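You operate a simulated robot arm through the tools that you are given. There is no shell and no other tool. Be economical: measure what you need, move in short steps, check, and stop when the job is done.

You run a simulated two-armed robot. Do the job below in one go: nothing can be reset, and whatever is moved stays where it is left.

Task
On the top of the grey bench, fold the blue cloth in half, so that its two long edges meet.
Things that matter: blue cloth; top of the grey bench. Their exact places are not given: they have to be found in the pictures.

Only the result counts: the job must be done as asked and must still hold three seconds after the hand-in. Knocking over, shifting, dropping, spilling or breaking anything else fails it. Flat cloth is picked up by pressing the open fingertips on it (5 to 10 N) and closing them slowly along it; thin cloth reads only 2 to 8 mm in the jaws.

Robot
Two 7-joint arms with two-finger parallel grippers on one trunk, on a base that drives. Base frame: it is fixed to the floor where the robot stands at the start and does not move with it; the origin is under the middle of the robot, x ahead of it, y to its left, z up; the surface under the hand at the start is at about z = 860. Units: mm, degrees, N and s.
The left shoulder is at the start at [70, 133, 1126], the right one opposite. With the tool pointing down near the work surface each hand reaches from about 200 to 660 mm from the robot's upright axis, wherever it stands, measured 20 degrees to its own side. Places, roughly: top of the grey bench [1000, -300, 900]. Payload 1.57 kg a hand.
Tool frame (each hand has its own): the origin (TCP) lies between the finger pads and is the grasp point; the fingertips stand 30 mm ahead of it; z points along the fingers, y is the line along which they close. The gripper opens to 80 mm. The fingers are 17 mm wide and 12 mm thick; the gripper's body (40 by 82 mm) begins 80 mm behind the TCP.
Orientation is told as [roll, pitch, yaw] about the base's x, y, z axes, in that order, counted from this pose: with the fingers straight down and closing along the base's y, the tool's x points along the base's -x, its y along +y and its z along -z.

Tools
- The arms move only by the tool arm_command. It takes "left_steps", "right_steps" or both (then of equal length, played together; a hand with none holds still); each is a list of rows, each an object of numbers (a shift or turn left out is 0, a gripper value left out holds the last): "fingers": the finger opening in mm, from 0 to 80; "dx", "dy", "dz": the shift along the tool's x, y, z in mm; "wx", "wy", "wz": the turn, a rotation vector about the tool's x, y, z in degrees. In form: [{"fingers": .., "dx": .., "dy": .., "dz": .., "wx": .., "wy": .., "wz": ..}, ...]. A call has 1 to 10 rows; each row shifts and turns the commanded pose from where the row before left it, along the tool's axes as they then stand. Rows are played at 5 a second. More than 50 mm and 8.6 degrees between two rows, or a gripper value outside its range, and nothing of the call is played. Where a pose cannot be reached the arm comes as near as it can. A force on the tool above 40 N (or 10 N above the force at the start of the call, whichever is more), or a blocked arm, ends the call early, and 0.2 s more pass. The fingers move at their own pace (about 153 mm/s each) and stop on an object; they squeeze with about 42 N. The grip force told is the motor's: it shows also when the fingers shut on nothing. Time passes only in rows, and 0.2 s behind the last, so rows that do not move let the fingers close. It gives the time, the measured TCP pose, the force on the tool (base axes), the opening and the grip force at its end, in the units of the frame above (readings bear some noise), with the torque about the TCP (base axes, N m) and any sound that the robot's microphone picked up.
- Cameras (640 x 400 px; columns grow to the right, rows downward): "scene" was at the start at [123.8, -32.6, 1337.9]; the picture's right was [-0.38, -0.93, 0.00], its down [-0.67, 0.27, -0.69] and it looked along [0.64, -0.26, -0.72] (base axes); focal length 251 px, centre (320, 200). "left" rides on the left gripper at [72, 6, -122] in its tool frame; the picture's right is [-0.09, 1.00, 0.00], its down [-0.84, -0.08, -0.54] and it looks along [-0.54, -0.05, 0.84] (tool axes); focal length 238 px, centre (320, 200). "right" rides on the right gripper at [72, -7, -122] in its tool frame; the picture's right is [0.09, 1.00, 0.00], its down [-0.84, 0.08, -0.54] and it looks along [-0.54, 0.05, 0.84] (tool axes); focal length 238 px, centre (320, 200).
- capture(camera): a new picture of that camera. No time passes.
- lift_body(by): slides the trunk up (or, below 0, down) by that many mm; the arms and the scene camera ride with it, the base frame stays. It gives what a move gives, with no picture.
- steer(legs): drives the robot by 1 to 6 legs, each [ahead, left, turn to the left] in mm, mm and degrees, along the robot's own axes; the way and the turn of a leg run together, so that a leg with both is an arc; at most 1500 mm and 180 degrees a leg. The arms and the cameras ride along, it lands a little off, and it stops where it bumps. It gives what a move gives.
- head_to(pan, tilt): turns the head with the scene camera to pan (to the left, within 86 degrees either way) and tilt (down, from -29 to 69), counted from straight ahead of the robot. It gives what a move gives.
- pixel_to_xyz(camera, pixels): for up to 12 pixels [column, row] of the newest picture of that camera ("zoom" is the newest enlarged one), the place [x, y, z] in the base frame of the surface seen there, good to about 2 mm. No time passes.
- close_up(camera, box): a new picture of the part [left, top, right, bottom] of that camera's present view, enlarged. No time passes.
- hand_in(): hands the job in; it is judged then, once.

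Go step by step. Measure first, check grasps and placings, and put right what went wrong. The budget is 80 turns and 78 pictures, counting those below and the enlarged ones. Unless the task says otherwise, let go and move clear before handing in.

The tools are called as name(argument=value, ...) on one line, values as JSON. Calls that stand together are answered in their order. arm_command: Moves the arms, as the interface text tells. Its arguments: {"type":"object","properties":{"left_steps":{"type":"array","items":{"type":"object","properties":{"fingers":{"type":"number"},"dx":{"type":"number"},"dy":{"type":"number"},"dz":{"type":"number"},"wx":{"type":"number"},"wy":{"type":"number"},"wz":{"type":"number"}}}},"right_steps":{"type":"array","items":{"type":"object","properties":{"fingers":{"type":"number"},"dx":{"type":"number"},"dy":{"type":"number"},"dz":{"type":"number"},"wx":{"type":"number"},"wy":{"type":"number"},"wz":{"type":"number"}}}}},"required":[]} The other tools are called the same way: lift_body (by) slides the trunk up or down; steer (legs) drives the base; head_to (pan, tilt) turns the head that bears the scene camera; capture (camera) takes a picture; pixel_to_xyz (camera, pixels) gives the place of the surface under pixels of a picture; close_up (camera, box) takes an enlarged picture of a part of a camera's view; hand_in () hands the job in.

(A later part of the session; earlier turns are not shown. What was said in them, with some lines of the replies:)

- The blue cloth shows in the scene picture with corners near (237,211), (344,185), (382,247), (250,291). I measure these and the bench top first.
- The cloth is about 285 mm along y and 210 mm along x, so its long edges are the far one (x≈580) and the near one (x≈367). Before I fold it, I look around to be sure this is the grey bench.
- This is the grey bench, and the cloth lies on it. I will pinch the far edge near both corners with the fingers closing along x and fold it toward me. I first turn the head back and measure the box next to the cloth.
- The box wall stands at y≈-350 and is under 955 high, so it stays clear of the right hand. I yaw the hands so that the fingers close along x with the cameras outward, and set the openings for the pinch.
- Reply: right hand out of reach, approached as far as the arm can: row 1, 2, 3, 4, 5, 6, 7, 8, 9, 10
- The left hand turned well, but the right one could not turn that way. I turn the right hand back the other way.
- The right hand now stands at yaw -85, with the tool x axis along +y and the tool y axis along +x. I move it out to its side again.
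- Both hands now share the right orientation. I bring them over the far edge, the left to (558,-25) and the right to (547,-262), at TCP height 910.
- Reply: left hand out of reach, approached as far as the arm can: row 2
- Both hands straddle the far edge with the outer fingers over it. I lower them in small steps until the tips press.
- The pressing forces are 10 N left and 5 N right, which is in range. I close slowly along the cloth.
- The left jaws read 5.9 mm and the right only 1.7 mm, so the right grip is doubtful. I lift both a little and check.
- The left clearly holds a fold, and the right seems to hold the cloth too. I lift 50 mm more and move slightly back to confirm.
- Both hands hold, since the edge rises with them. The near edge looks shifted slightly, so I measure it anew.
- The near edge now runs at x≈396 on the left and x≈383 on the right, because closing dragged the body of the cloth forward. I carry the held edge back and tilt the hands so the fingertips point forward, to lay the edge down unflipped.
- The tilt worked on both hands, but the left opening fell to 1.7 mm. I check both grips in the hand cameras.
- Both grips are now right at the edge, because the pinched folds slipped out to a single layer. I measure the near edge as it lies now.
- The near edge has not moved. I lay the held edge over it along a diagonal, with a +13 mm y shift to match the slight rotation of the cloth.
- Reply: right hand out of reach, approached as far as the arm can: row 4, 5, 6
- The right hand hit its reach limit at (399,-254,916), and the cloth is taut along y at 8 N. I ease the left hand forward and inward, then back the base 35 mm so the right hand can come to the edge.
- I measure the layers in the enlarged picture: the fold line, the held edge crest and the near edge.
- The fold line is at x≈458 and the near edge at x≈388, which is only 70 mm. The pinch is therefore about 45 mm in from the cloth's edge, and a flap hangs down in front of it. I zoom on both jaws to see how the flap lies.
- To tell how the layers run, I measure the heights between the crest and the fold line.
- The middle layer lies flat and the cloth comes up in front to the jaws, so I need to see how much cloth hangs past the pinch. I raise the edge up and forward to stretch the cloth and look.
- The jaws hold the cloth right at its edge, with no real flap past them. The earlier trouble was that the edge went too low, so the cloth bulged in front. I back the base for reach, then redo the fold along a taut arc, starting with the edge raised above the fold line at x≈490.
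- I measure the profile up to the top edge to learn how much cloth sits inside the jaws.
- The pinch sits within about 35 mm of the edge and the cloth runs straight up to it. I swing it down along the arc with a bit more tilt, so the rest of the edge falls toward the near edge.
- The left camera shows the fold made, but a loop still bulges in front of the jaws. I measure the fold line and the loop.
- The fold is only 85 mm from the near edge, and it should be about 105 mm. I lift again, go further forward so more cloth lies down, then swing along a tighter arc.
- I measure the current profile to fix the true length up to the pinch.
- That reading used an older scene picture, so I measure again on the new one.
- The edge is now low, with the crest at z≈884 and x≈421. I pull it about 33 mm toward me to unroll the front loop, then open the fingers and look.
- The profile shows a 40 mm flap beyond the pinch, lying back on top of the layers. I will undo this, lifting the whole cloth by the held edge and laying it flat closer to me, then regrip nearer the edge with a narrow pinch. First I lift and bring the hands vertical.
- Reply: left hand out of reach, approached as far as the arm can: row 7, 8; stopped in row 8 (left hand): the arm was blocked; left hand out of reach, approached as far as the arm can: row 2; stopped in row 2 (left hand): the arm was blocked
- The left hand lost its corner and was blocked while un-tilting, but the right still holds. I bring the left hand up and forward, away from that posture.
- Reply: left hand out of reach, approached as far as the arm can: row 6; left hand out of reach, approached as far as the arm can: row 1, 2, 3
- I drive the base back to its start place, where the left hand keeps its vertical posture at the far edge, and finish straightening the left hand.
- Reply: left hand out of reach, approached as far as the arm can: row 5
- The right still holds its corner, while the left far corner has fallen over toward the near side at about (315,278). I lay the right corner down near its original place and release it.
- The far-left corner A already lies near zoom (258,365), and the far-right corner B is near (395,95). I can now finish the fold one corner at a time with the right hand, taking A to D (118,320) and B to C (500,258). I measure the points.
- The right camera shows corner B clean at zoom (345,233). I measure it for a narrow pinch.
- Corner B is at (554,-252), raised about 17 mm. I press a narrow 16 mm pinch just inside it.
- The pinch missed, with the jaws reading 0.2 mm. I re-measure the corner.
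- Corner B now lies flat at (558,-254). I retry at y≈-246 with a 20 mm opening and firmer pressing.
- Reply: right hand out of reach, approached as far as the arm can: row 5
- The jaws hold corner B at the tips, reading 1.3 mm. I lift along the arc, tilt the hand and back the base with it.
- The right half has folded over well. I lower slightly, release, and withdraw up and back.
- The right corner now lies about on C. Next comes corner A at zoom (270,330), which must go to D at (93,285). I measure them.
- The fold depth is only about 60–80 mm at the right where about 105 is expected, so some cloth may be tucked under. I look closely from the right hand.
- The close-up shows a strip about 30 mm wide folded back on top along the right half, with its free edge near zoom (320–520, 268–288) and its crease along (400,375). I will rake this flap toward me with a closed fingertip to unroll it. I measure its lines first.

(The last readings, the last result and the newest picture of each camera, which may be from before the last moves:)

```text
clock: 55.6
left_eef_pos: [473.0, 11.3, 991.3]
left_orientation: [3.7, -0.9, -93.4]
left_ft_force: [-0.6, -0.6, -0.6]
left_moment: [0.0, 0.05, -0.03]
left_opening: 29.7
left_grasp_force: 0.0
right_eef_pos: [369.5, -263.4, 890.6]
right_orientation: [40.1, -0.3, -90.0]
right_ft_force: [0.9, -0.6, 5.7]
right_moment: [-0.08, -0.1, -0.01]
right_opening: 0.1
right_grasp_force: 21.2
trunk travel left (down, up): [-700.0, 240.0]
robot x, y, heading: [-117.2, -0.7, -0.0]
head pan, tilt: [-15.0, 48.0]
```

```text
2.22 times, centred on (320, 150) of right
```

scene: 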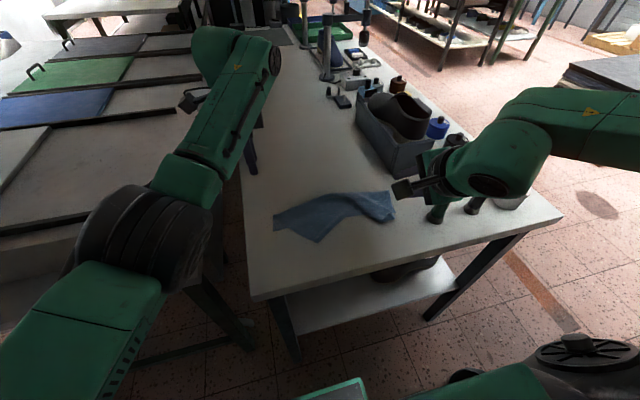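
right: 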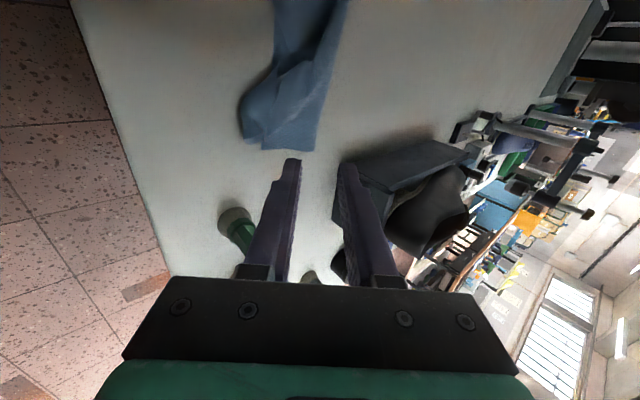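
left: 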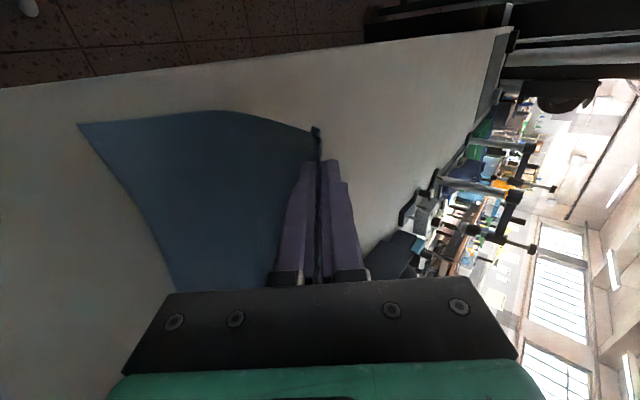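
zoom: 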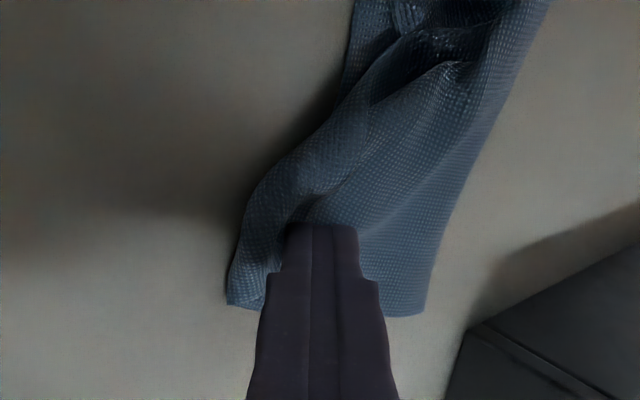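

The fingertip presses at 5.7 N on the flap. I rake it about 60 mm toward me.

arm_command(right_steps=[{"dy": -7.7, "dz": -6.3}, {"dy": -7.7, "dz": -6.3}, {"dy": -7.7, "dz": -6.4}, {"dy": -7.7, "dz": -6.4}, {"dy": -7.7, "dz": -6.4}, {"dy": -7.7, "dz": -6.4}])

capture(camera="scene")

close_up(camera="scene", box=[250, 140, 430, 250])

```text
clock: 57.0
left_eef_pos: [471.7, 13.1, 991.4]
left_orientation: [3.6, -0.9, -93.4]
left_ft_force: [0.0, -0.6, -0.5]
left_moment: [0.02, 0.0, 0.0]
left_opening: 30.1
left_grasp_force: 0.0
right_eef_pos: [309.2, -261.4, 891.8]
right_orientation: [40.2, -0.3, -90.0]
right_ft_force: [3.1, 0.0, 12.8]
right_moment: [-0.09, -0.25, 0.03]
right_opening: 0.0
right_grasp_force: 21.4
trunk travel left (down, up): [-700.0, 240.0]
robot x, y, heading: [-112.4, -2.0, -0.1]
head pan, tilt: [-15.0, 48.0]
```

```text
11 pictures are left
```

scene: 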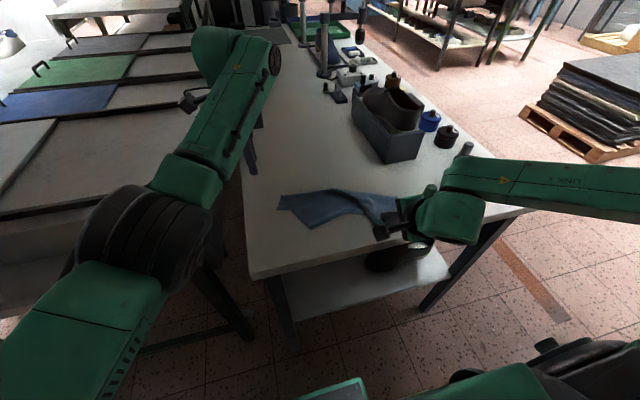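

```text
3.56 times, centred on (340, 195) of scene
```

zoom: 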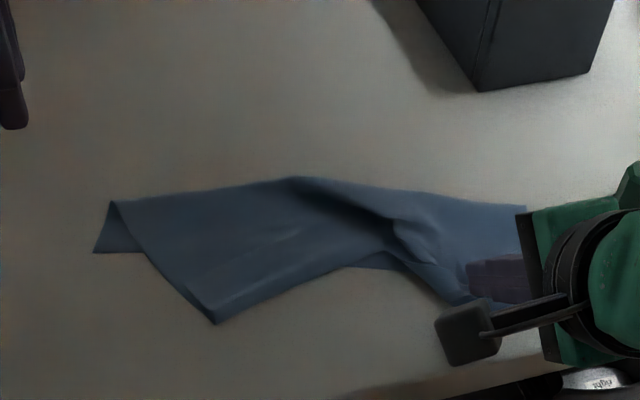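

The rake dragged the whole right end toward me rather than unrolling the flap. A better way is to lift the cloth by its near edge corners C and D so it hangs open, then fold it while lowering. I lift the right hand clear and look.

arm_command(right_steps=[{"dy": 26, "dz": -22}, {"dy": 26, "dz": -22}, {"dy": 26, "dz": -22}, {"dx": -25, "dy": -10, "fingers": 16}, {"dx": -25, "dy": -10}])

capture(camera="scene")

close_up(camera="scene", box=[270, 170, 430, 240])

```text
clock: 58.2
left_eef_pos: [472.2, 11.1, 991.2]
left_orientation: [3.7, -0.9, -93.5]
left_ft_force: [-0.5, -0.7, -0.1]
left_moment: [0.01, -0.03, 0.02]
left_opening: 29.7
left_grasp_force: 0.1
right_eef_pos: [312.0, -315.4, 977.6]
right_orientation: [40.0, -0.2, -90.1]
right_ft_force: [-0.2, -0.5, -0.1]
right_moment: [-0.02, 0.02, -0.01]
right_opening: 16.0
right_grasp_force: 0.1
trunk travel left (down, up): [-700.0, 240.0]
robot x, y, heading: [-114.5, -0.7, -0.0]
head pan, tilt: [-15.0, 48.0]
```

```text
9 pictures are left
```

scene: 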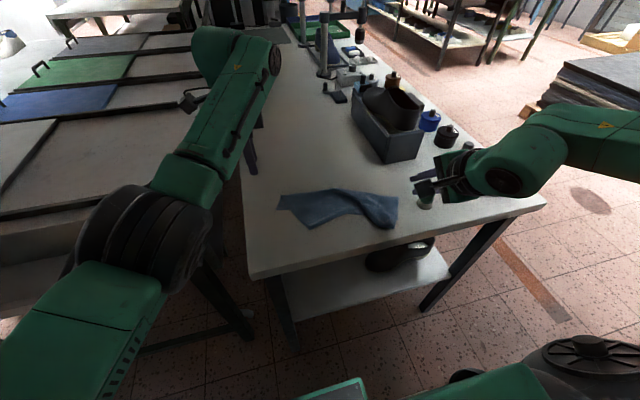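

```text
4.00 times, centred on (350, 205) of scene
```

zoom: 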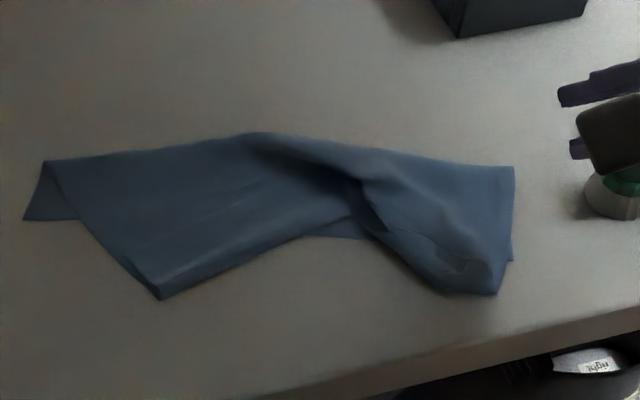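

pixel_to_xyz(camera="zoom", pixels=[[510, 170], [511, 259], [496, 291], [445, 286], [475, 265], [450, 250], [340, 232], [28, 217], [47, 165], [160, 294], [60, 200], [252, 138]])

close_up(camera="scene", box=[350, 200, 410, 240])

```text
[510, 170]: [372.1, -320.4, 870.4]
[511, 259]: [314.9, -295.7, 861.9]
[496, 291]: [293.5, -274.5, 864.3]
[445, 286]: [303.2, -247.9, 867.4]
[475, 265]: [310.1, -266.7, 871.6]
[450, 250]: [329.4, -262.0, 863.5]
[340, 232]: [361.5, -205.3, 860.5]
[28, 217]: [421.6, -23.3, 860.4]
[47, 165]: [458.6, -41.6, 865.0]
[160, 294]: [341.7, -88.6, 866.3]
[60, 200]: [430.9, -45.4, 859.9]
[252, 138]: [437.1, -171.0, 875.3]
```

```text
10.00 times, centred on (380, 220) of scene
```

zoom: 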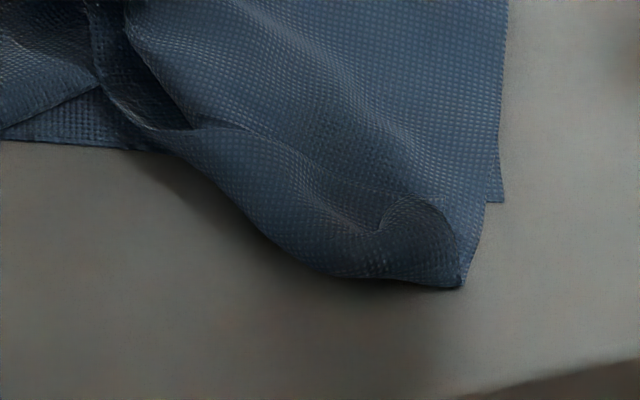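

Corner C is at (315,-296), half hidden under the rolled-back top layer, whose roll at (293–310, -260) lies on bare bench. I pinch that roll with the right hand and lay it away forward, to free C.

arm_command(right_steps=[{"wx": 8, "fingers": 26}, {"wx": 8}, {"wx": 8}, {"wx": 8}, {"wx": 8}, {"dx": 28, "dy": -2}, {"dx": 28, "dy": -3}, {"dz": 40}, {"dz": 34}, {"dz": 10}])

arm_command(right_steps=[{"dz": 2}, {"fingers": 20}, {"fingers": 14}, {"fingers": 8}, {"fingers": 2}, {"fingers": 0}, {}, {"dz": -15}])

```text
clock: 60.4
left_eef_pos: [473.6, 11.0, 990.8]
left_orientation: [3.6, -0.8, -93.4]
left_ft_force: [-0.1, 0.0, -1.0]
left_moment: [0.0, -0.02, 0.01]
left_opening: 29.9
left_grasp_force: 0.1
right_eef_pos: [307.6, -256.9, 894.0]
right_orientation: [0.0, -0.3, -90.2]
right_ft_force: [-0.2, -0.1, 0.0]
right_moment: [-0.01, -0.01, -0.01]
right_opening: 26.0
right_grasp_force: 0.2
trunk travel left (down, up): [-700.0, 240.0]
robot x, y, heading: [-114.3, -1.8, -0.0]
head pan, tilt: [-15.0, 48.0]
```

```text
clock: 62.2
left_eef_pos: [473.1, 11.6, 990.3]
left_orientation: [3.7, -0.9, -93.4]
left_ft_force: [-0.1, 0.6, 1.0]
left_moment: [-0.03, -0.01, -0.02]
left_opening: 30.1
left_grasp_force: 0.0
right_eef_pos: [306.0, -257.1, 908.1]
right_orientation: [-0.1, -0.3, -90.0]
right_ft_force: [0.0, -0.1, -1.0]
right_moment: [0.03, 0.01, 0.02]
right_opening: 2.0
right_grasp_force: 23.8
trunk travel left (down, up): [-700.0, 240.0]
robot x, y, heading: [-116.0, -3.2, -0.1]
head pan, tilt: [-15.0, 48.0]
```

The right hand holds the roll at 2.0 mm. I lift it, carry it forward, lay it down and release, then look.

arm_command(right_steps=[{"dz": -45}, {"dz": -45, "dy": 20}, {"dy": 45}, {"dy": 45}, {"dy": 30, "dz": 30}, {"dz": 40, "dy": 10}, {"dz": 20}, {"fingers": 30}, {"dz": -45}, {"dz": -45}])

arm_command(right_steps=[{"dx": -25, "dy": -30, "dz": -20}, {"dx": -20, "dy": -40, "dz": -20}, {"dy": -40}, {"dy": -40}])

capture(camera="scene")

close_up(camera="scene", box=[270, 160, 430, 240])

```text
clock: 64.4
left_eef_pos: [472.6, 11.7, 989.9]
left_orientation: [3.7, -0.8, -93.4]
left_ft_force: [-0.9, -0.3, 0.2]
left_moment: [-0.03, -0.01, -0.01]
left_opening: 30.3
left_grasp_force: 0.1
right_eef_pos: [438.4, -258.6, 1003.5]
right_orientation: [0.0, -0.3, -90.1]
right_ft_force: [0.1, 0.0, 0.7]
right_moment: [-0.03, -0.02, 0.02]
right_opening: 29.9
right_grasp_force: 0.0
right hand out of reach, approached as far as the arm can: row 6, 7
trunk travel left (down, up): [-700.0, 240.0]
robot x, y, heading: [-109.8, -3.0, -0.1]
head pan, tilt: [-15.0, 48.0]
```

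```text
clock: 65.4
left_eef_pos: [471.8, 10.1, 992.1]
left_orientation: [3.9, -0.9, -93.3]
left_ft_force: [-0.3, -0.5, -0.4]
left_moment: [0.0, -0.02, -0.01]
left_opening: 29.9
left_grasp_force: 0.1
right_eef_pos: [286.4, -306.5, 1042.6]
right_orientation: [0.1, -0.3, -90.1]
right_ft_force: [-0.3, -0.9, -0.8]
right_moment: [0.01, -0.04, 0.02]
right_opening: 29.8
right_grasp_force: 0.0
trunk travel left (down, up): [-700.0, 240.0]
robot x, y, heading: [-116.2, 4.0, -0.0]
head pan, tilt: [-15.0, 48.0]
```

```text
6 pictures are left
```

scene: 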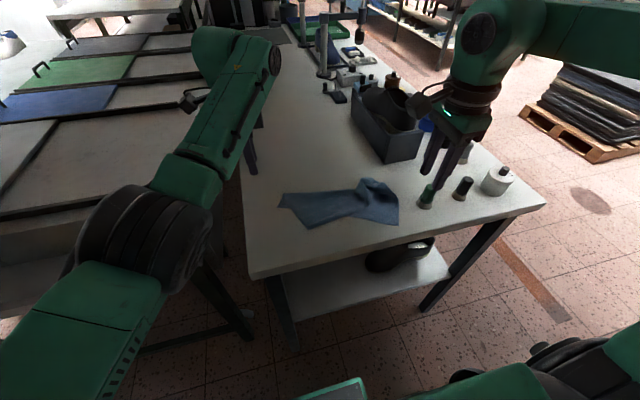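

```text
4.00 times, centred on (350, 200) of scene
```

zoom: 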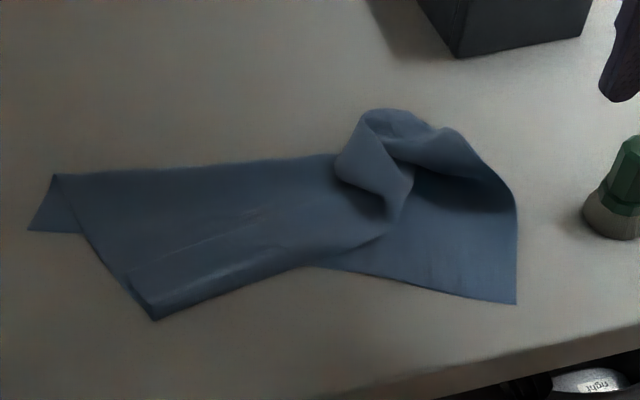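

Corner C is now free at zoom (516,303), and D is at (30,230). I measure both.

pixel_to_xyz(camera="zoom", pixels=[[514, 301], [475, 296], [515, 260], [430, 285], [31, 229], [60, 231], [45, 200], [56, 177], [78, 232], [155, 317], [340, 265]])

```text
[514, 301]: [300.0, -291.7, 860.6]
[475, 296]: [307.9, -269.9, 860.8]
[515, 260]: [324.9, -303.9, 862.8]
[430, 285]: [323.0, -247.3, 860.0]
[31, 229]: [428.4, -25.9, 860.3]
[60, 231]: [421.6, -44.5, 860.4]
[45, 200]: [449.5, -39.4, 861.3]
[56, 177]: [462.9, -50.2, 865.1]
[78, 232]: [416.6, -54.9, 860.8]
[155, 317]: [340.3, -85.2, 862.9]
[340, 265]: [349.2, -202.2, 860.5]
```

C is at (300,-292) and D at (429,-26), both single layers. I bring the right hand to (314,-286) and the left to (434,-38), just above the cloth.

arm_command(left_steps=[{"dz": 30, "fingers": 18}, {"dz": 30}, {"dz": 26}, {"dy": -12, "dx": -15}, {"dy": -12, "dx": -15}, {"dy": -13, "dx": -18}, {}, {}], right_steps=[{"dy": 28, "dx": 20, "fingers": 20}, {"dz": 40}, {"dz": 40}, {"dz": 40}, {"dz": 20}, {"dz": 4}, {}, {}])

```text
clock: 67.2
left_eef_pos: [440.5, -35.8, 901.6]
left_orientation: [3.6, -0.9, -93.4]
left_ft_force: [-0.1, -0.4, 0.6]
left_moment: [0.0, 0.0, 0.04]
left_opening: 18.1
left_grasp_force: 0.0
right_eef_pos: [316.0, -286.8, 898.3]
right_orientation: [-0.1, -0.3, -90.1]
right_ft_force: [-0.2, -0.2, -0.1]
right_moment: [-0.02, -0.01, -0.01]
right_opening: 20.1
right_grasp_force: 0.1
trunk travel left (down, up): [-700.0, 240.0]
robot x, y, heading: [-113.4, 1.9, -0.2]
head pan, tilt: [-15.0, 48.0]
```

arm_command(left_steps=[{"dy": -6, "dz": 7}, {"dz": 3}, {"dz": 1}], right_steps=[{"dz": 5, "dy": -1}, {"dz": 2}, {"dz": 1}])

```text
clock: 68.0
left_eef_pos: [432.9, -35.9, 892.3]
left_orientation: [3.8, -0.9, -93.4]
left_ft_force: [-0.1, -0.5, 0.5]
left_moment: [0.01, 0.02, 0.02]
left_opening: 18.1
left_grasp_force: 0.0
right_eef_pos: [315.1, -286.6, 891.4]
right_orientation: [0.2, -0.4, -90.1]
right_ft_force: [2.0, -1.5, 12.7]
right_moment: [-0.03, 0.0, 0.03]
right_opening: 19.8
right_grasp_force: 0.0
trunk travel left (down, up): [-700.0, 240.0]
robot x, y, heading: [-113.6, -1.4, 0.1]
head pan, tilt: [-15.0, 48.0]
```

arm_command(left_steps=[{"dz": 1.3}, {"dz": 1}, {"fingers": 15}, {"fingers": 12}, {"fingers": 9}, {"fingers": 6}, {"fingers": 3}, {"fingers": 0}, {}, {}], right_steps=[{"dz": -0.4}, {}, {"fingers": 16}, {"fingers": 13}, {"fingers": 10}, {"fingers": 7}, {"fingers": 4}, {"fingers": 0}, {}, {}])

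```text
clock: 70.2
left_eef_pos: [431.1, -36.5, 891.5]
left_orientation: [3.9, -0.9, -93.5]
left_ft_force: [-1.3, -0.8, 22.1]
left_moment: [0.05, 0.01, -0.05]
left_opening: 0.0
left_grasp_force: 20.9
right_eef_pos: [312.0, -286.8, 891.9]
right_orientation: [0.0, -0.3, -90.2]
right_ft_force: [1.1, 1.7, 0.4]
right_moment: [0.04, 0.01, 0.01]
right_opening: 1.8
right_grasp_force: 23.6
trunk travel left (down, up): [-700.0, 240.0]
robot x, y, heading: [-115.2, 2.5, 0.0]
head pan, tilt: [-15.0, 48.0]
```

The right holds C at 1.8 mm, but the left closed on nothing. I retry the left with a wider opening, a little further in.

arm_command(left_steps=[{"dz": -8}, {"fingers": 30, "dx": -7, "dy": 4}, {"dz": 6}, {"dz": 1.2}, {}, {"fingers": 24}, {"fingers": 18}, {"fingers": 12}, {"fingers": 6}, {"fingers": 0}])

arm_command(left_steps=[{}, {}])

close_up(camera="left", box=[200, 60, 440, 240])

```text
clock: 72.4
left_eef_pos: [436.0, -42.9, 891.7]
left_orientation: [3.7, -0.8, -93.4]
left_ft_force: [0.1, -0.8, 3.5]
left_moment: [-0.02, 0.01, 0.0]
left_opening: 0.3
left_grasp_force: 21.3
right_eef_pos: [313.1, -285.9, 890.7]
right_orientation: [0.1, -0.2, -90.0]
right_ft_force: [1.6, 0.2, 13.5]
right_moment: [-0.02, -0.05, 0.0]
right_opening: 1.9
right_grasp_force: 24.0
trunk travel left (down, up): [-700.0, 240.0]
robot x, y, heading: [-112.5, 1.3, 0.1]
head pan, tilt: [-15.0, 48.0]
```

```text
clock: 73.0
left_eef_pos: [434.6, -42.2, 891.0]
left_orientation: [3.8, -0.9, -93.4]
left_ft_force: [-0.2, -0.4, 2.2]
left_moment: [-0.02, -0.01, -0.01]
left_opening: 0.3
left_grasp_force: 21.0
right_eef_pos: [314.0, -286.5, 890.6]
right_orientation: [0.2, -0.4, -90.1]
right_ft_force: [2.4, -0.2, 14.5]
right_moment: [0.0, -0.05, -0.01]
right_opening: 2.0
right_grasp_force: 24.1
trunk travel left (down, up): [-700.0, 240.0]
robot x, y, heading: [-110.8, -3.8, 0.3]
head pan, tilt: [-15.0, 48.0]
```

```text
2.22 times, centred on (320, 150) of left
```

zoom: 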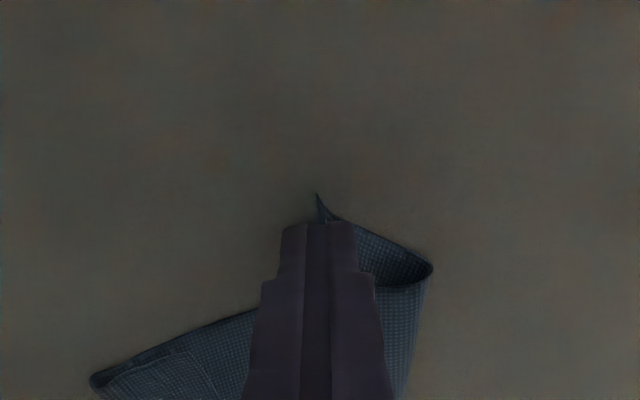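

The left fingers are on the cloth now, but they pressed too lightly, at about 3 N. I retry slightly further in with about 8 to 10 N.

arm_command(left_steps=[{"dz": -8}, {"fingers": 28, "dx": -4, "dy": 4}, {"dz": 7}, {"dz": 2}, {"dz": 0.8}, {"fingers": 23}, {"fingers": 18}, {"fingers": 13}, {"fingers": 8}, {"fingers": 3}])

arm_command(left_steps=[{"fingers": 0}, {}, {}])

```text
clock: 75.2
left_eef_pos: [439.7, -47.0, 890.8]
left_orientation: [4.0, -0.9, -93.4]
left_ft_force: [0.3, -2.2, 11.1]
left_moment: [-0.01, -0.04, 0.0]
left_opening: 2.7
left_grasp_force: 0.1
right_eef_pos: [313.4, -285.9, 892.0]
right_orientation: [0.1, -0.3, -90.2]
right_ft_force: [-0.6, 1.1, 6.5]
right_moment: [0.04, 0.02, 0.03]
right_opening: 1.5
right_grasp_force: 23.6
trunk travel left (down, up): [-700.0, 240.0]
robot x, y, heading: [-113.0, -1.1, -0.0]
head pan, tilt: [-15.0, 48.0]
```

```text
clock: 76.0
left_eef_pos: [440.9, -46.9, 890.6]
left_orientation: [3.9, -0.9, -93.3]
left_ft_force: [2.1, -2.3, 13.6]
left_moment: [-0.06, -0.1, -0.02]
left_opening: 1.5
left_grasp_force: 23.5
right_eef_pos: [313.0, -286.7, 891.2]
right_orientation: [0.1, -0.3, -90.1]
right_ft_force: [0.0, 1.7, 6.1]
right_moment: [0.05, 0.03, -0.03]
right_opening: 1.8
right_grasp_force: 22.4
trunk travel left (down, up): [-700.0, 240.0]
robot x, y, heading: [-115.3, 1.6, 0.3]
head pan, tilt: [-15.0, 48.0]
```

Both corners are held now, at 1.5 and 1.8 mm. I raise the trunk 235 mm so the cloth hangs open, shift back and left a little, and square the right hand with the left.

lift_body(by=120)

arm_command(right_steps=[{"dy": 25, "dx": -3}, {"dy": 25, "dx": -6}, {"dy": 25, "dx": -7}, {"dy": 25, "dx": -7}, {"dy": 25, "dx": -7}])

lift_body(by=115)

steer(legs=[[-60, 30, 0]])

capture(camera="scene")

```text
clock: 77.5
left_eef_pos: [441.9, -47.7, 1007.4]
left_orientation: [3.6, -0.9, -93.4]
left_ft_force: [-1.0, -0.4, 1.2]
left_moment: [-0.03, 0.07, -0.02]
left_opening: 1.5
left_grasp_force: 23.1
right_eef_pos: [314.9, -287.3, 1010.3]
right_orientation: [0.0, -0.3, -90.1]
right_ft_force: [1.0, 0.6, 0.0]
right_moment: [0.05, -0.05, 0.02]
right_opening: 2.0
right_grasp_force: 22.8
trunk travel left (down, up): [-820.0, 120.0]
robot x, y, heading: [-112.0, -2.9, 0.1]
head pan, tilt: [-15.0, 48.0]
```

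```text
clock: 78.7
left_eef_pos: [443.2, -47.6, 1008.5]
left_orientation: [3.5, -0.9, -93.4]
left_ft_force: [0.3, -0.7, -0.4]
left_moment: [-0.01, 0.02, 0.0]
left_opening: 1.5
left_grasp_force: 23.5
right_eef_pos: [440.1, -315.5, 1010.7]
right_orientation: [0.0, -0.3, -90.0]
right_ft_force: [-0.3, 0.8, -0.1]
right_moment: [0.02, 0.01, 0.01]
right_opening: 1.8
right_grasp_force: 23.7
trunk travel left (down, up): [-820.0, 120.0]
robot x, y, heading: [-113.6, -3.4, -0.0]
head pan, tilt: [-15.0, 48.0]
```

```text
clock: 80.2
left_eef_pos: [441.2, -47.0, 1123.9]
left_orientation: [3.7, -1.0, -93.5]
left_ft_force: [-0.5, -1.1, 0.0]
left_moment: [-0.02, 0.0, 0.0]
left_opening: 1.4
left_grasp_force: 23.7
right_eef_pos: [438.6, -317.3, 1124.7]
right_orientation: [0.1, -0.2, -90.1]
right_ft_force: [0.1, 0.3, 0.4]
right_moment: [0.02, -0.01, -0.01]
right_opening: 1.9
right_grasp_force: 23.7
trunk travel left (down, up): [-935.0, 5.0]
robot x, y, heading: [-108.7, -0.8, -0.0]
head pan, tilt: [-15.0, 48.0]
```

```text
clock: 81.2
left_eef_pos: [390.2, -20.5, 1118.4]
left_orientation: [3.2, -0.6, -93.4]
left_ft_force: [0.7, -1.7, 0.0]
left_moment: [0.0, 0.07, 0.0]
left_opening: 1.4
left_grasp_force: 23.4
right_eef_pos: [387.8, -290.6, 1119.2]
right_orientation: [-0.5, -0.1, -90.1]
right_ft_force: [0.3, 0.0, -0.6]
right_moment: [0.02, 0.05, 0.02]
right_opening: 1.6
right_grasp_force: 23.7
trunk travel left (down, up): [-935.0, 5.0]
robot x, y, heading: [-173.3, 29.6, -0.1]
head pan, tilt: [-15.0, 48.0]
```

```text
3 pictures are left
```

scene: 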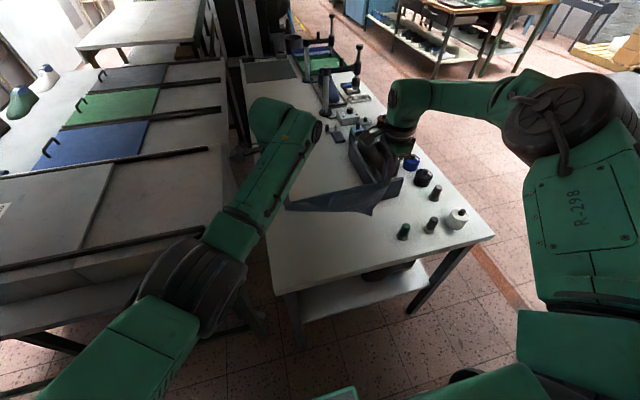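

The cloth hangs between the hands. I measure its surface and lower edge.

pixel_to_xyz(camera="scene", pixels=[[290, 207], [310, 210], [330, 211], [350, 212], [370, 214], [378, 200], [330, 200], [330, 195], [350, 190], [360, 185], [385, 186], [345, 205]])

```text
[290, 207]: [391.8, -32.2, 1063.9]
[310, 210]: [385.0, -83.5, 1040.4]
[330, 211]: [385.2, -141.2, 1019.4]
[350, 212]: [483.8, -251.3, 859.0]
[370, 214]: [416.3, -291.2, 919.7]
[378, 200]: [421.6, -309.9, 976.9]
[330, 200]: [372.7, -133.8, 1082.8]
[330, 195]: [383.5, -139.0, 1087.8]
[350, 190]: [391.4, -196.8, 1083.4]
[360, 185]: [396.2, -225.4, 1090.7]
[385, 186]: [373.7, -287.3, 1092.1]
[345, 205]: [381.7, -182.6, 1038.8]
```

The lower edge climbs from z≈917 at the right to z≈1064 at the left, so the left lower corner is still caught up. I shake both hands together to free it and look again.

arm_command(left_steps=[{"dy": 25, "dz": 30}, {"dy": -25, "dz": -30}, {"dy": 25, "dz": 30}, {"dy": -25, "dz": -30}, {"dy": 25}, {"dy": -25}, {"dz": 30}, {"dz": -30}, {}, {}], right_steps=[{"dy": 25, "dz": 30}, {"dy": -25, "dz": -30}, {"dy": 25, "dz": 30}, {"dy": -25, "dz": -30}, {"dy": 25}, {"dy": -25}, {"dz": 30}, {"dz": -30}, {}, {}])

close_up(camera="scene", box=[260, 130, 420, 240])

```text
clock: 83.4
left_eef_pos: [370.9, -15.2, 1138.0]
left_orientation: [3.6, -0.9, -93.4]
left_ft_force: [0.0, -1.3, -0.1]
left_moment: [-0.02, 0.03, 0.01]
left_opening: 1.7
left_grasp_force: 22.9
left hand out of reach, approached as far as the arm can: row 1
right_eef_pos: [349.4, -288.2, 1138.5]
right_orientation: [0.0, -0.2, -90.1]
right_ft_force: [-0.2, 1.8, -0.1]
right_moment: [0.04, 0.0, 0.02]
right_opening: 1.9
right_grasp_force: 23.5
right hand out of reach, approached as far as the arm can: row 1
trunk travel left (down, up): [-935.0, 5.0]
robot x, y, heading: [-170.8, 30.4, 0.1]
head pan, tilt: [-15.0, 48.0]
```

```text
3.64 times, centred on (340, 185) of scene
```

zoom: 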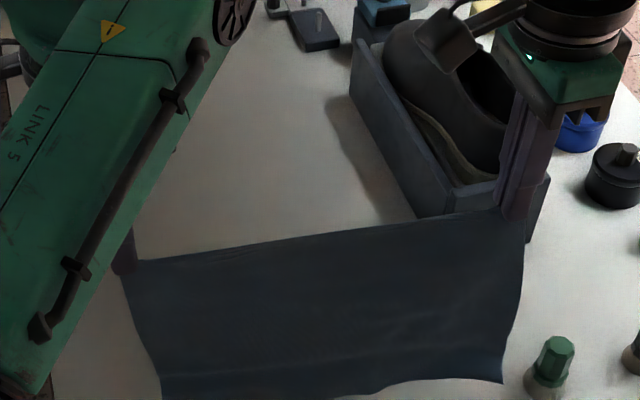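

The shake freed it, and the cloth now hangs fully open between the hands. I measure the lower edge.

pixel_to_xyz(camera="zoom", pixels=[[498, 378], [450, 378], [400, 383], [350, 392], [270, 396], [180, 396], [350, 300], [350, 245], [510, 340], [345, 396], [555, 370]])

```text
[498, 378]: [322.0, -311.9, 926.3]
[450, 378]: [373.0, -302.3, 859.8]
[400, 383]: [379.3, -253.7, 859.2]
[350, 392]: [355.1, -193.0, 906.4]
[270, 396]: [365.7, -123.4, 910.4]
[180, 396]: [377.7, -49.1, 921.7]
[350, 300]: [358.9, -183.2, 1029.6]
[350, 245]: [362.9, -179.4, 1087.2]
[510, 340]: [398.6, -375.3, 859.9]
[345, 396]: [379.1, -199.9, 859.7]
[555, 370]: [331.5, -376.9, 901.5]
```

The hanging length is about 208 mm, so the pinches are right at the edge. I square the hands, lower until the bottom edge touches, and lay half the cloth forward in small steps with trunk and base.

arm_command(right_steps=[{"dy": 10}, {"dy": 10}, {}, {}])

lift_body(by=-46)

lift_body(by=-20)

steer(legs=[[30, 0, 0]])

lift_body(by=-25)

steer(legs=[[26, 0, 0]])

lift_body(by=-25)

steer(legs=[[26, 0, 0]])

lift_body(by=-25)

steer(legs=[[26, 0, 0]])

```text
clock: 84.4
left_eef_pos: [370.1, -16.1, 1137.7]
left_orientation: [3.6, -1.0, -93.4]
left_ft_force: [-0.1, -2.0, 0.5]
left_moment: [-0.04, 0.01, 0.0]
left_opening: 1.7
left_grasp_force: 23.5
right_eef_pos: [368.7, -288.2, 1139.1]
right_orientation: [0.1, -0.3, -90.0]
right_ft_force: [0.5, 1.8, -0.8]
right_moment: [0.06, -0.02, -0.02]
right_opening: 2.1
right_grasp_force: 23.0
trunk travel left (down, up): [-935.0, 5.0]
robot x, y, heading: [-172.2, 28.6, -0.2]
head pan, tilt: [-15.0, 48.0]
```

```text
clock: 85.3
left_eef_pos: [371.2, -16.3, 1092.4]
left_orientation: [3.5, -0.9, -93.4]
left_ft_force: [0.5, -1.2, -1.0]
left_moment: [-0.05, 0.01, -0.01]
left_opening: 1.6
left_grasp_force: 23.8
right_eef_pos: [369.0, -288.3, 1092.1]
right_orientation: [0.1, -0.2, -90.1]
right_ft_force: [0.8, 0.9, -0.2]
right_moment: [0.06, -0.02, -0.03]
right_opening: 2.1
right_grasp_force: 23.3
trunk travel left (down, up): [-889.0, 51.0]
robot x, y, heading: [-172.9, 27.9, -0.0]
head pan, tilt: [-15.0, 48.0]
```

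```text
clock: 86.0
left_eef_pos: [369.8, -16.1, 1071.7]
left_orientation: [3.6, -1.0, -93.4]
left_ft_force: [-0.1, -2.0, 0.3]
left_moment: [-0.03, -0.03, 0.0]
left_opening: 1.8
left_grasp_force: 23.1
right_eef_pos: [370.3, -288.6, 1071.5]
right_orientation: [0.0, -0.3, -90.1]
right_ft_force: [-0.4, 1.1, -0.1]
right_moment: [0.04, -0.02, 0.03]
right_opening: 1.8
right_grasp_force: 23.5
trunk travel left (down, up): [-869.0, 71.0]
robot x, y, heading: [-170.2, 28.3, 0.1]
head pan, tilt: [-15.0, 48.0]
```

```text
clock: 86.8
left_eef_pos: [394.1, -15.4, 1075.5]
left_orientation: [4.0, -0.9, -93.4]
left_ft_force: [-0.3, -1.1, -0.8]
left_moment: [-0.04, -0.05, 0.05]
left_opening: 1.5
left_grasp_force: 23.4
right_eef_pos: [393.3, -288.6, 1075.6]
right_orientation: [0.5, -0.3, -90.1]
right_ft_force: [-0.2, 0.6, 0.3]
right_moment: [0.05, -0.08, 0.01]
right_opening: 1.6
right_grasp_force: 23.5
trunk travel left (down, up): [-869.0, 71.0]
robot x, y, heading: [-143.6, 27.5, 0.2]
head pan, tilt: [-15.0, 48.0]
```

```text
clock: 87.5
left_eef_pos: [398.4, -16.3, 1048.1]
left_orientation: [3.8, -0.8, -93.5]
left_ft_force: [0.7, -2.1, 0.1]
left_moment: [-0.06, -0.04, 0.03]
left_opening: 1.5
left_grasp_force: 23.4
right_eef_pos: [398.0, -288.7, 1048.0]
right_orientation: [0.1, -0.3, -90.1]
right_ft_force: [-0.2, 0.5, 0.0]
right_moment: [0.02, -0.02, 0.05]
right_opening: 1.5
right_grasp_force: 23.6
trunk travel left (down, up): [-844.0, 96.0]
robot x, y, heading: [-144.8, 31.4, 0.0]
head pan, tilt: [-15.0, 48.0]
```

```text
clock: 88.3
left_eef_pos: [421.1, -16.9, 1050.4]
left_orientation: [4.0, -0.9, -93.5]
left_ft_force: [0.0, -1.5, 0.4]
left_moment: [-0.02, -0.06, -0.01]
left_opening: 1.3
left_grasp_force: 23.2
right_eef_pos: [419.5, -288.2, 1049.1]
right_orientation: [0.3, -0.3, -90.1]
right_ft_force: [0.0, 1.3, 0.7]
right_moment: [0.05, -0.07, -0.01]
right_opening: 1.7
right_grasp_force: 23.1
trunk travel left (down, up): [-844.0, 96.0]
robot x, y, heading: [-118.9, 31.1, -0.2]
head pan, tilt: [-15.0, 48.0]
```

```text
clock: 89.0
left_eef_pos: [426.1, -16.3, 1022.1]
left_orientation: [3.6, -0.9, -93.4]
left_ft_force: [0.7, -0.7, 0.2]
left_moment: [-0.04, 0.01, 0.0]
left_opening: 1.6
left_grasp_force: 23.2
right_eef_pos: [423.2, -289.4, 1023.1]
right_orientation: [0.0, -0.4, -90.1]
right_ft_force: [0.4, 0.7, -0.4]
right_moment: [0.07, -0.05, 0.04]
right_opening: 1.9
right_grasp_force: 23.2
trunk travel left (down, up): [-819.0, 121.0]
robot x, y, heading: [-112.5, 27.9, 0.1]
head pan, tilt: [-15.0, 48.0]
```

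```text
clock: 89.8
left_eef_pos: [446.7, -17.5, 1025.7]
left_orientation: [4.0, -0.8, -93.5]
left_ft_force: [0.0, -1.0, -0.4]
left_moment: [-0.08, -0.07, 0.04]
left_opening: 1.6
left_grasp_force: 23.4
right_eef_pos: [446.0, -289.5, 1025.6]
right_orientation: [0.3, -0.2, -90.1]
right_ft_force: [-0.3, 1.8, -0.1]
right_moment: [0.04, -0.04, 0.02]
right_opening: 1.8
right_grasp_force: 23.6
trunk travel left (down, up): [-819.0, 121.0]
robot x, y, heading: [-90.6, 32.5, -0.1]
head pan, tilt: [-15.0, 48.0]
```

```text
clock: 90.5
left_eef_pos: [451.2, -16.9, 997.6]
left_orientation: [3.6, -0.8, -93.5]
left_ft_force: [0.0, -1.3, -0.1]
left_moment: [-0.05, -0.03, -0.02]
left_opening: 1.6
left_grasp_force: 24.1
right_eef_pos: [449.5, -289.0, 997.3]
right_orientation: [0.0, -0.4, -90.1]
right_ft_force: [-0.3, 1.4, 0.2]
right_moment: [0.03, -0.01, 0.03]
right_opening: 1.7
right_grasp_force: 22.9
trunk travel left (down, up): [-794.0, 146.0]
robot x, y, heading: [-87.8, 29.0, 0.1]
head pan, tilt: [-15.0, 48.0]
```

```text
clock: 91.4
left_eef_pos: [472.7, -16.3, 1000.2]
left_orientation: [4.1, -0.9, -93.4]
left_ft_force: [-0.7, -0.8, 0.0]
left_moment: [-0.01, -0.07, 0.02]
left_opening: 1.7
left_grasp_force: 23.3
right_eef_pos: [472.4, -289.5, 1000.1]
right_orientation: [0.3, -0.2, -89.9]
right_ft_force: [-0.4, 1.0, 0.0]
right_moment: [0.08, -0.05, 0.01]
right_opening: 1.4
right_grasp_force: 23.0
trunk travel left (down, up): [-794.0, 146.0]
robot x, y, heading: [-62.3, 29.0, -0.1]
head pan, tilt: [-15.0, 48.0]
```

The held edge is now at x≈474 with the tips 107 mm above the bench, so half the cloth should be laid. I take a picture to find the lower edge on the bench.

close_up(camera="scene", box=[230, 120, 430, 270])

```text
2.67 times, centred on (330, 195) of scene
```

zoom: 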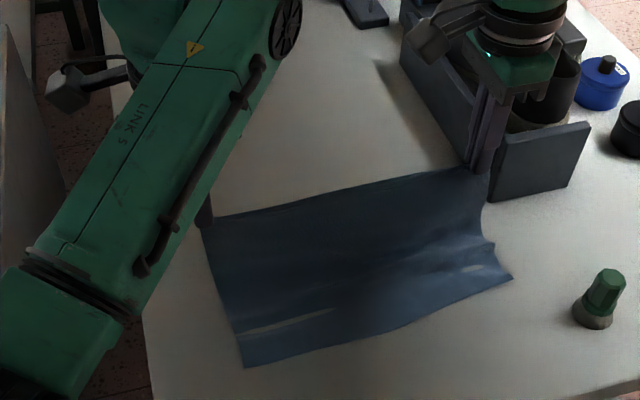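

pixel_to_xyz(camera="zoom", pixels=[[247, 364], [300, 355], [350, 342], [400, 325], [460, 302], [508, 278], [494, 245], [235, 325], [360, 300], [360, 260], [360, 230], [480, 215]])

```text
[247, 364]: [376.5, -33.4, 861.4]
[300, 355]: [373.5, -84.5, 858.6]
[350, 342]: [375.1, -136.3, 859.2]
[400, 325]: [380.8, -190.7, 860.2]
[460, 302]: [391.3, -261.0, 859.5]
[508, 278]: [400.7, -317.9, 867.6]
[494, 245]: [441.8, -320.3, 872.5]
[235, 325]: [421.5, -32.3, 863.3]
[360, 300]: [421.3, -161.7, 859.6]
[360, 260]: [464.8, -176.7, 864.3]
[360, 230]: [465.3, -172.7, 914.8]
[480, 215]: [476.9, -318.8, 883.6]
```

The lower edge lies well, from (376,-33) to (401,-318). I now shift the hands 22 mm to the right, tilt them (the right hand leading by about 20 mm to match the edge's skew), and swing the held edge back over it.

lift_body(by=-10)

steer(legs=[[16, -23, 0]])

arm_command(left_steps=[{"wx": -8, "dy": -5}, {"wx": -8, "dy": -5}, {"wx": -7, "dy": -5}, {"wx": -7, "dy": -4}, {"wx": -7, "dy": -2}], right_steps=[{"wx": -8}, {"wx": -8}, {"wx": -8}, {"wx": -8}, {"wx": -8}])

steer(legs=[[-32, 0, 0]])

lift_body(by=-10)

steer(legs=[[-30, 0, 0]])

lift_body(by=-25)

steer(legs=[[-25, 0, 0]])

lift_body(by=-28)

```text
clock: 92.0
left_eef_pos: [476.1, -15.9, 988.7]
left_orientation: [3.8, -0.9, -93.5]
left_ft_force: [-0.4, -1.3, 0.1]
left_moment: [-0.07, -0.02, -0.03]
left_opening: 1.7
left_grasp_force: 23.2
right_eef_pos: [473.8, -289.4, 987.9]
right_orientation: [0.1, -0.2, -90.0]
right_ft_force: [0.8, 1.6, -0.4]
right_moment: [0.02, -0.03, 0.01]
right_opening: 1.6
right_grasp_force: 23.4
trunk travel left (down, up): [-784.0, 156.0]
robot x, y, heading: [-63.6, 27.0, -0.2]
head pan, tilt: [-15.0, 48.0]
```

```text
clock: 92.8
left_eef_pos: [490.5, -34.9, 989.2]
left_orientation: [4.0, -1.1, -93.3]
left_ft_force: [-0.1, -0.1, -0.3]
left_moment: [-0.13, -0.04, -0.01]
left_opening: 1.6
left_grasp_force: 23.9
right_eef_pos: [490.7, -307.6, 990.1]
right_orientation: [0.2, -0.6, -90.0]
right_ft_force: [-0.1, 1.9, -0.1]
right_moment: [0.0, -0.06, 0.02]
right_opening: 1.5
right_grasp_force: 23.5
trunk travel left (down, up): [-784.0, 156.0]
robot x, y, heading: [-50.2, 7.9, -0.0]
head pan, tilt: [-15.0, 48.0]
```

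```text
clock: 94.0
left_eef_pos: [471.9, -37.4, 981.9]
left_orientation: [40.9, -0.9, -93.5]
left_ft_force: [0.2, -0.1, 0.3]
left_moment: [-0.03, 0.02, -0.04]
left_opening: 1.5
left_grasp_force: 22.9
right_eef_pos: [492.0, -309.2, 989.2]
right_orientation: [40.1, -0.3, -90.0]
right_ft_force: [-0.1, 1.6, 0.7]
right_moment: [0.01, -0.01, 0.0]
right_opening: 1.8
right_grasp_force: 23.9
trunk travel left (down, up): [-784.0, 156.0]
robot x, y, heading: [-48.7, 6.5, -0.1]
head pan, tilt: [-15.0, 48.0]
```

```text
clock: 94.8
left_eef_pos: [446.0, -37.7, 978.5]
left_orientation: [40.4, -0.9, -93.4]
left_ft_force: [0.0, -1.9, 0.8]
left_moment: [-0.04, 0.05, -0.02]
left_opening: 1.9
left_grasp_force: 23.1
right_eef_pos: [466.4, -311.7, 985.3]
right_orientation: [39.7, -0.2, -90.0]
right_ft_force: [0.6, 1.7, -0.5]
right_moment: [0.03, 0.03, 0.01]
right_opening: 1.6
right_grasp_force: 23.6
trunk travel left (down, up): [-784.0, 156.0]
robot x, y, heading: [-80.8, 7.3, 0.1]
head pan, tilt: [-15.0, 48.0]
```

```text
clock: 95.4
left_eef_pos: [443.6, -38.4, 971.1]
left_orientation: [40.7, -0.9, -93.4]
left_ft_force: [-0.5, -1.2, -0.1]
left_moment: [-0.03, -0.01, -0.02]
left_opening: 1.8
left_grasp_force: 23.3
right_eef_pos: [463.5, -311.0, 976.6]
right_orientation: [39.9, -0.2, -90.0]
right_ft_force: [0.2, 0.4, 0.7]
right_moment: [0.03, 0.04, 0.05]
right_opening: 1.7
right_grasp_force: 23.9
trunk travel left (down, up): [-774.0, 166.0]
robot x, y, heading: [-79.8, 4.1, 0.2]
head pan, tilt: [-15.0, 48.0]
```

```text
clock: 96.2
left_eef_pos: [417.2, -37.2, 967.8]
left_orientation: [40.4, -0.8, -93.4]
left_ft_force: [0.8, -1.8, -0.5]
left_moment: [-0.06, 0.02, -0.01]
left_opening: 1.8
left_grasp_force: 23.0
right_eef_pos: [436.7, -310.5, 974.8]
right_orientation: [39.8, -0.2, -90.1]
right_ft_force: [0.2, 2.0, 0.2]
right_moment: [0.04, 0.07, 0.01]
right_opening: 1.6
right_grasp_force: 23.2
trunk travel left (down, up): [-774.0, 166.0]
robot x, y, heading: [-106.8, 8.1, 0.1]
head pan, tilt: [-15.0, 48.0]
```

```text
clock: 96.9
left_eef_pos: [411.8, -37.4, 946.4]
left_orientation: [40.6, -0.8, -93.4]
left_ft_force: [-0.2, -0.5, -0.8]
left_moment: [-0.04, 0.05, 0.0]
left_opening: 1.8
left_grasp_force: 23.4
right_eef_pos: [431.6, -309.7, 952.9]
right_orientation: [40.1, -0.2, -89.8]
right_ft_force: [-0.5, 0.6, 0.0]
right_moment: [0.03, 0.03, 0.03]
right_opening: 1.7
right_grasp_force: 23.4
trunk travel left (down, up): [-749.0, 191.0]
robot x, y, heading: [-110.9, 7.6, -0.1]
head pan, tilt: [-15.0, 48.0]
```

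```text
clock: 97.8
left_eef_pos: [391.2, -37.6, 944.8]
left_orientation: [40.4, -0.9, -93.3]
left_ft_force: [1.7, -0.9, -0.8]
left_moment: [-0.02, -0.01, -0.03]
left_opening: 1.5
left_grasp_force: 23.4
right_eef_pos: [411.8, -309.4, 950.1]
right_orientation: [39.8, -0.2, -89.9]
right_ft_force: [0.0, 1.1, -1.0]
right_moment: [0.03, 0.02, 0.07]
right_opening: 1.7
right_grasp_force: 23.8
trunk travel left (down, up): [-749.0, 191.0]
robot x, y, heading: [-131.3, 4.9, -0.0]
head pan, tilt: [-15.0, 48.0]
```

```text
clock: 98.5
left_eef_pos: [386.8, -37.6, 919.0]
left_orientation: [40.7, -1.0, -93.4]
left_ft_force: [-0.3, -1.1, -0.7]
left_moment: [-0.01, 0.04, -0.02]
left_opening: 1.6
left_grasp_force: 23.0
right_eef_pos: [407.2, -311.2, 924.7]
right_orientation: [40.2, -0.3, -89.9]
right_ft_force: [0.5, 0.3, 0.7]
right_moment: [0.03, 0.04, 0.01]
right_opening: 1.9
right_grasp_force: 22.6
trunk travel left (down, up): [-721.0, 219.0]
robot x, y, heading: [-131.5, 4.6, -0.2]
head pan, tilt: [-15.0, 48.0]
```

The held edge is at x≈406/426, about 25 mm short of the target and 20 mm above it. I bring it onto the lower edge and check with the last picture before releasing.

steer(legs=[[-23, 0, 0]])

lift_body(by=-15)

arm_command(right_steps=[{"dy": -3.8, "dz": 4.6}, {}])

close_up(camera="scene", box=[250, 160, 430, 270])

```text
clock: 99.3
left_eef_pos: [368.5, -36.5, 915.7]
left_orientation: [40.5, -1.0, -93.3]
left_ft_force: [1.0, -1.6, 0.4]
left_moment: [0.0, 0.03, 0.0]
left_opening: 1.4
left_grasp_force: 23.7
right_eef_pos: [388.3, -310.0, 922.2]
right_orientation: [39.7, -0.2, -89.9]
right_ft_force: [0.2, 1.4, -1.0]
right_moment: [0.03, 0.08, 0.06]
right_opening: 1.8
right_grasp_force: 23.3
trunk travel left (down, up): [-721.0, 219.0]
robot x, y, heading: [-156.3, 8.9, -0.0]
head pan, tilt: [-15.0, 48.0]
```

```text
clock: 99.9
left_eef_pos: [365.3, -36.6, 903.1]
left_orientation: [40.7, -0.8, -93.2]
left_ft_force: [0.6, -0.9, -0.2]
left_moment: [-0.02, 0.0, -0.02]
left_opening: 1.7
left_grasp_force: 23.5
right_eef_pos: [385.4, -310.0, 908.9]
right_orientation: [40.0, -0.1, -89.9]
right_ft_force: [-0.2, 1.0, 0.4]
right_moment: [0.0, 0.05, 0.05]
right_opening: 1.5
right_grasp_force: 24.1
trunk travel left (down, up): [-706.0, 234.0]
robot x, y, heading: [-161.1, 5.8, 0.2]
head pan, tilt: [-15.0, 48.0]
```

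```text
clock: 100.5
left_eef_pos: [365.0, -37.6, 903.9]
left_orientation: [40.7, -0.8, -93.3]
left_ft_force: [-0.8, -0.7, -0.2]
left_moment: [-0.06, 0.0, -0.03]
left_opening: 1.8
left_grasp_force: 23.3
right_eef_pos: [385.4, -309.5, 903.5]
right_orientation: [40.1, -0.2, -89.9]
right_ft_force: [-0.9, 1.5, 0.2]
right_moment: [0.06, 0.01, 0.05]
right_opening: 1.9
right_grasp_force: 23.8
trunk travel left (down, up): [-706.0, 234.0]
robot x, y, heading: [-156.7, 10.3, 0.0]
head pan, tilt: [-15.0, 48.0]
```

```text
3.56 times, centred on (340, 215) of scene
5 turns are left
```

zoom: 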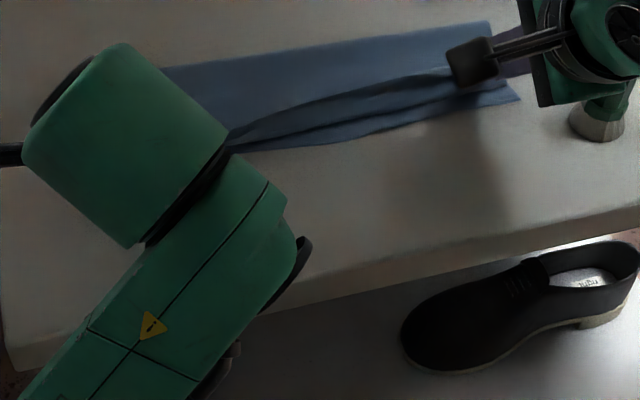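

pixel_to_xyz(camera="zoom", pixels=[[300, 50], [400, 36], [485, 24], [300, 104], [400, 78], [300, 125], [400, 95], [300, 146], [400, 127], [515, 99], [350, 115], [350, 70]])

```text
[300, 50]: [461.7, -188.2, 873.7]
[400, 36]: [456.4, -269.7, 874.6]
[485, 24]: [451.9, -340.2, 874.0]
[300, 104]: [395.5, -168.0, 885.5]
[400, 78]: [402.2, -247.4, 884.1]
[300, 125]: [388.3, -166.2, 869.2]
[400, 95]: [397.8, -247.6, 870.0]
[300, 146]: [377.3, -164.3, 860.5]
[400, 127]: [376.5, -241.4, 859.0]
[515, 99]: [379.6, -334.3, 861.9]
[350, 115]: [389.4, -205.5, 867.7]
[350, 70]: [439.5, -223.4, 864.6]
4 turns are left
```

The lower edge lies at x≈377–380 and the held edge at x≈395–402 toward the right. I shift the left by 10 mm and the right by 22 mm toward me, with 10 mm to the right, then lower, release and withdraw.

arm_command(left_steps=[{"dy": -5, "dz": -2, "dx": -5}, {"dy": -5, "dz": -2, "dx": -5}, {"dy": -1.5, "dz": 2}, {"dy": -1.5, "dz": 2}, {}, {"fingers": 6}, {"fingers": 16}, {"dz": -12}, {"dz": -25}, {"dz": -40}], right_steps=[{"dy": -8.5, "dz": -7, "dx": -5}, {"dy": -8.5, "dz": -7, "dx": -5}, {"dy": -1.5, "dz": 2}, {"dy": -1.5, "dz": 2}, {}, {"fingers": 6}, {"fingers": 16}, {"dz": -12}, {"dz": -25}, {"dz": -40}])

lift_body(by=80)

```text
clock: 102.7
left_eef_pos: [300.5, -43.8, 954.4]
left_orientation: [40.8, -0.9, -93.3]
left_ft_force: [-0.4, 0.7, 0.3]
left_moment: [-0.01, 0.02, 0.0]
left_opening: 15.9
left_grasp_force: 0.0
right_eef_pos: [312.9, -320.8, 959.2]
right_orientation: [40.2, -0.3, -89.8]
right_ft_force: [-0.2, 0.0, 1.1]
right_moment: [0.02, -0.01, 0.0]
right_opening: 15.9
right_grasp_force: 0.1
trunk travel left (down, up): [-706.0, 234.0]
robot x, y, heading: [-159.1, 8.2, 0.3]
head pan, tilt: [-15.0, 48.0]
```

```text
clock: 103.9
left_eef_pos: [301.4, -43.8, 1032.1]
left_orientation: [40.7, -0.9, -93.2]
left_ft_force: [0.1, -0.5, -0.4]
left_moment: [0.02, 0.03, 0.0]
left_opening: 15.8
left_grasp_force: 0.0
right_eef_pos: [314.7, -320.1, 1037.6]
right_orientation: [40.0, -0.1, -89.8]
right_ft_force: [-0.3, 0.3, 0.1]
right_moment: [-0.02, -0.01, 0.0]
right_opening: 16.1
right_grasp_force: 0.0
trunk travel left (down, up): [-786.0, 154.0]
robot x, y, heading: [-158.2, 9.3, 0.3]
head pan, tilt: [-15.0, 48.0]
3 turns are left
```

Both hands have let go and are clear. I try for one more look before handing in.

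capture(camera="scene")

```text
refused: no pictures are left
2 turns are left
```

No pictures are left, both hands are empty and clear, and the cloth lies folded edge over edge as last measured. I hand the job in.

hand_in()

```text
The job is handed in.
```

I handed in with the blue cloth folded on the grey bench, its long edges brought together. I can't confirm the result: I had no pictures left after releasing it.

In the last picture, taken before release, the held edge was still about 18–25 mm short of the lower edge towards the right. I then moved it by that amount and let go. That picture also still showed a slight loop at the front edge and a fold about 90 mm deep, against about 105 mm for an exact half. The edges may therefore be off by a centimetre or more.

Both hands are empty and clear of the cloth. I saw no sign that anything else on the bench was moved.
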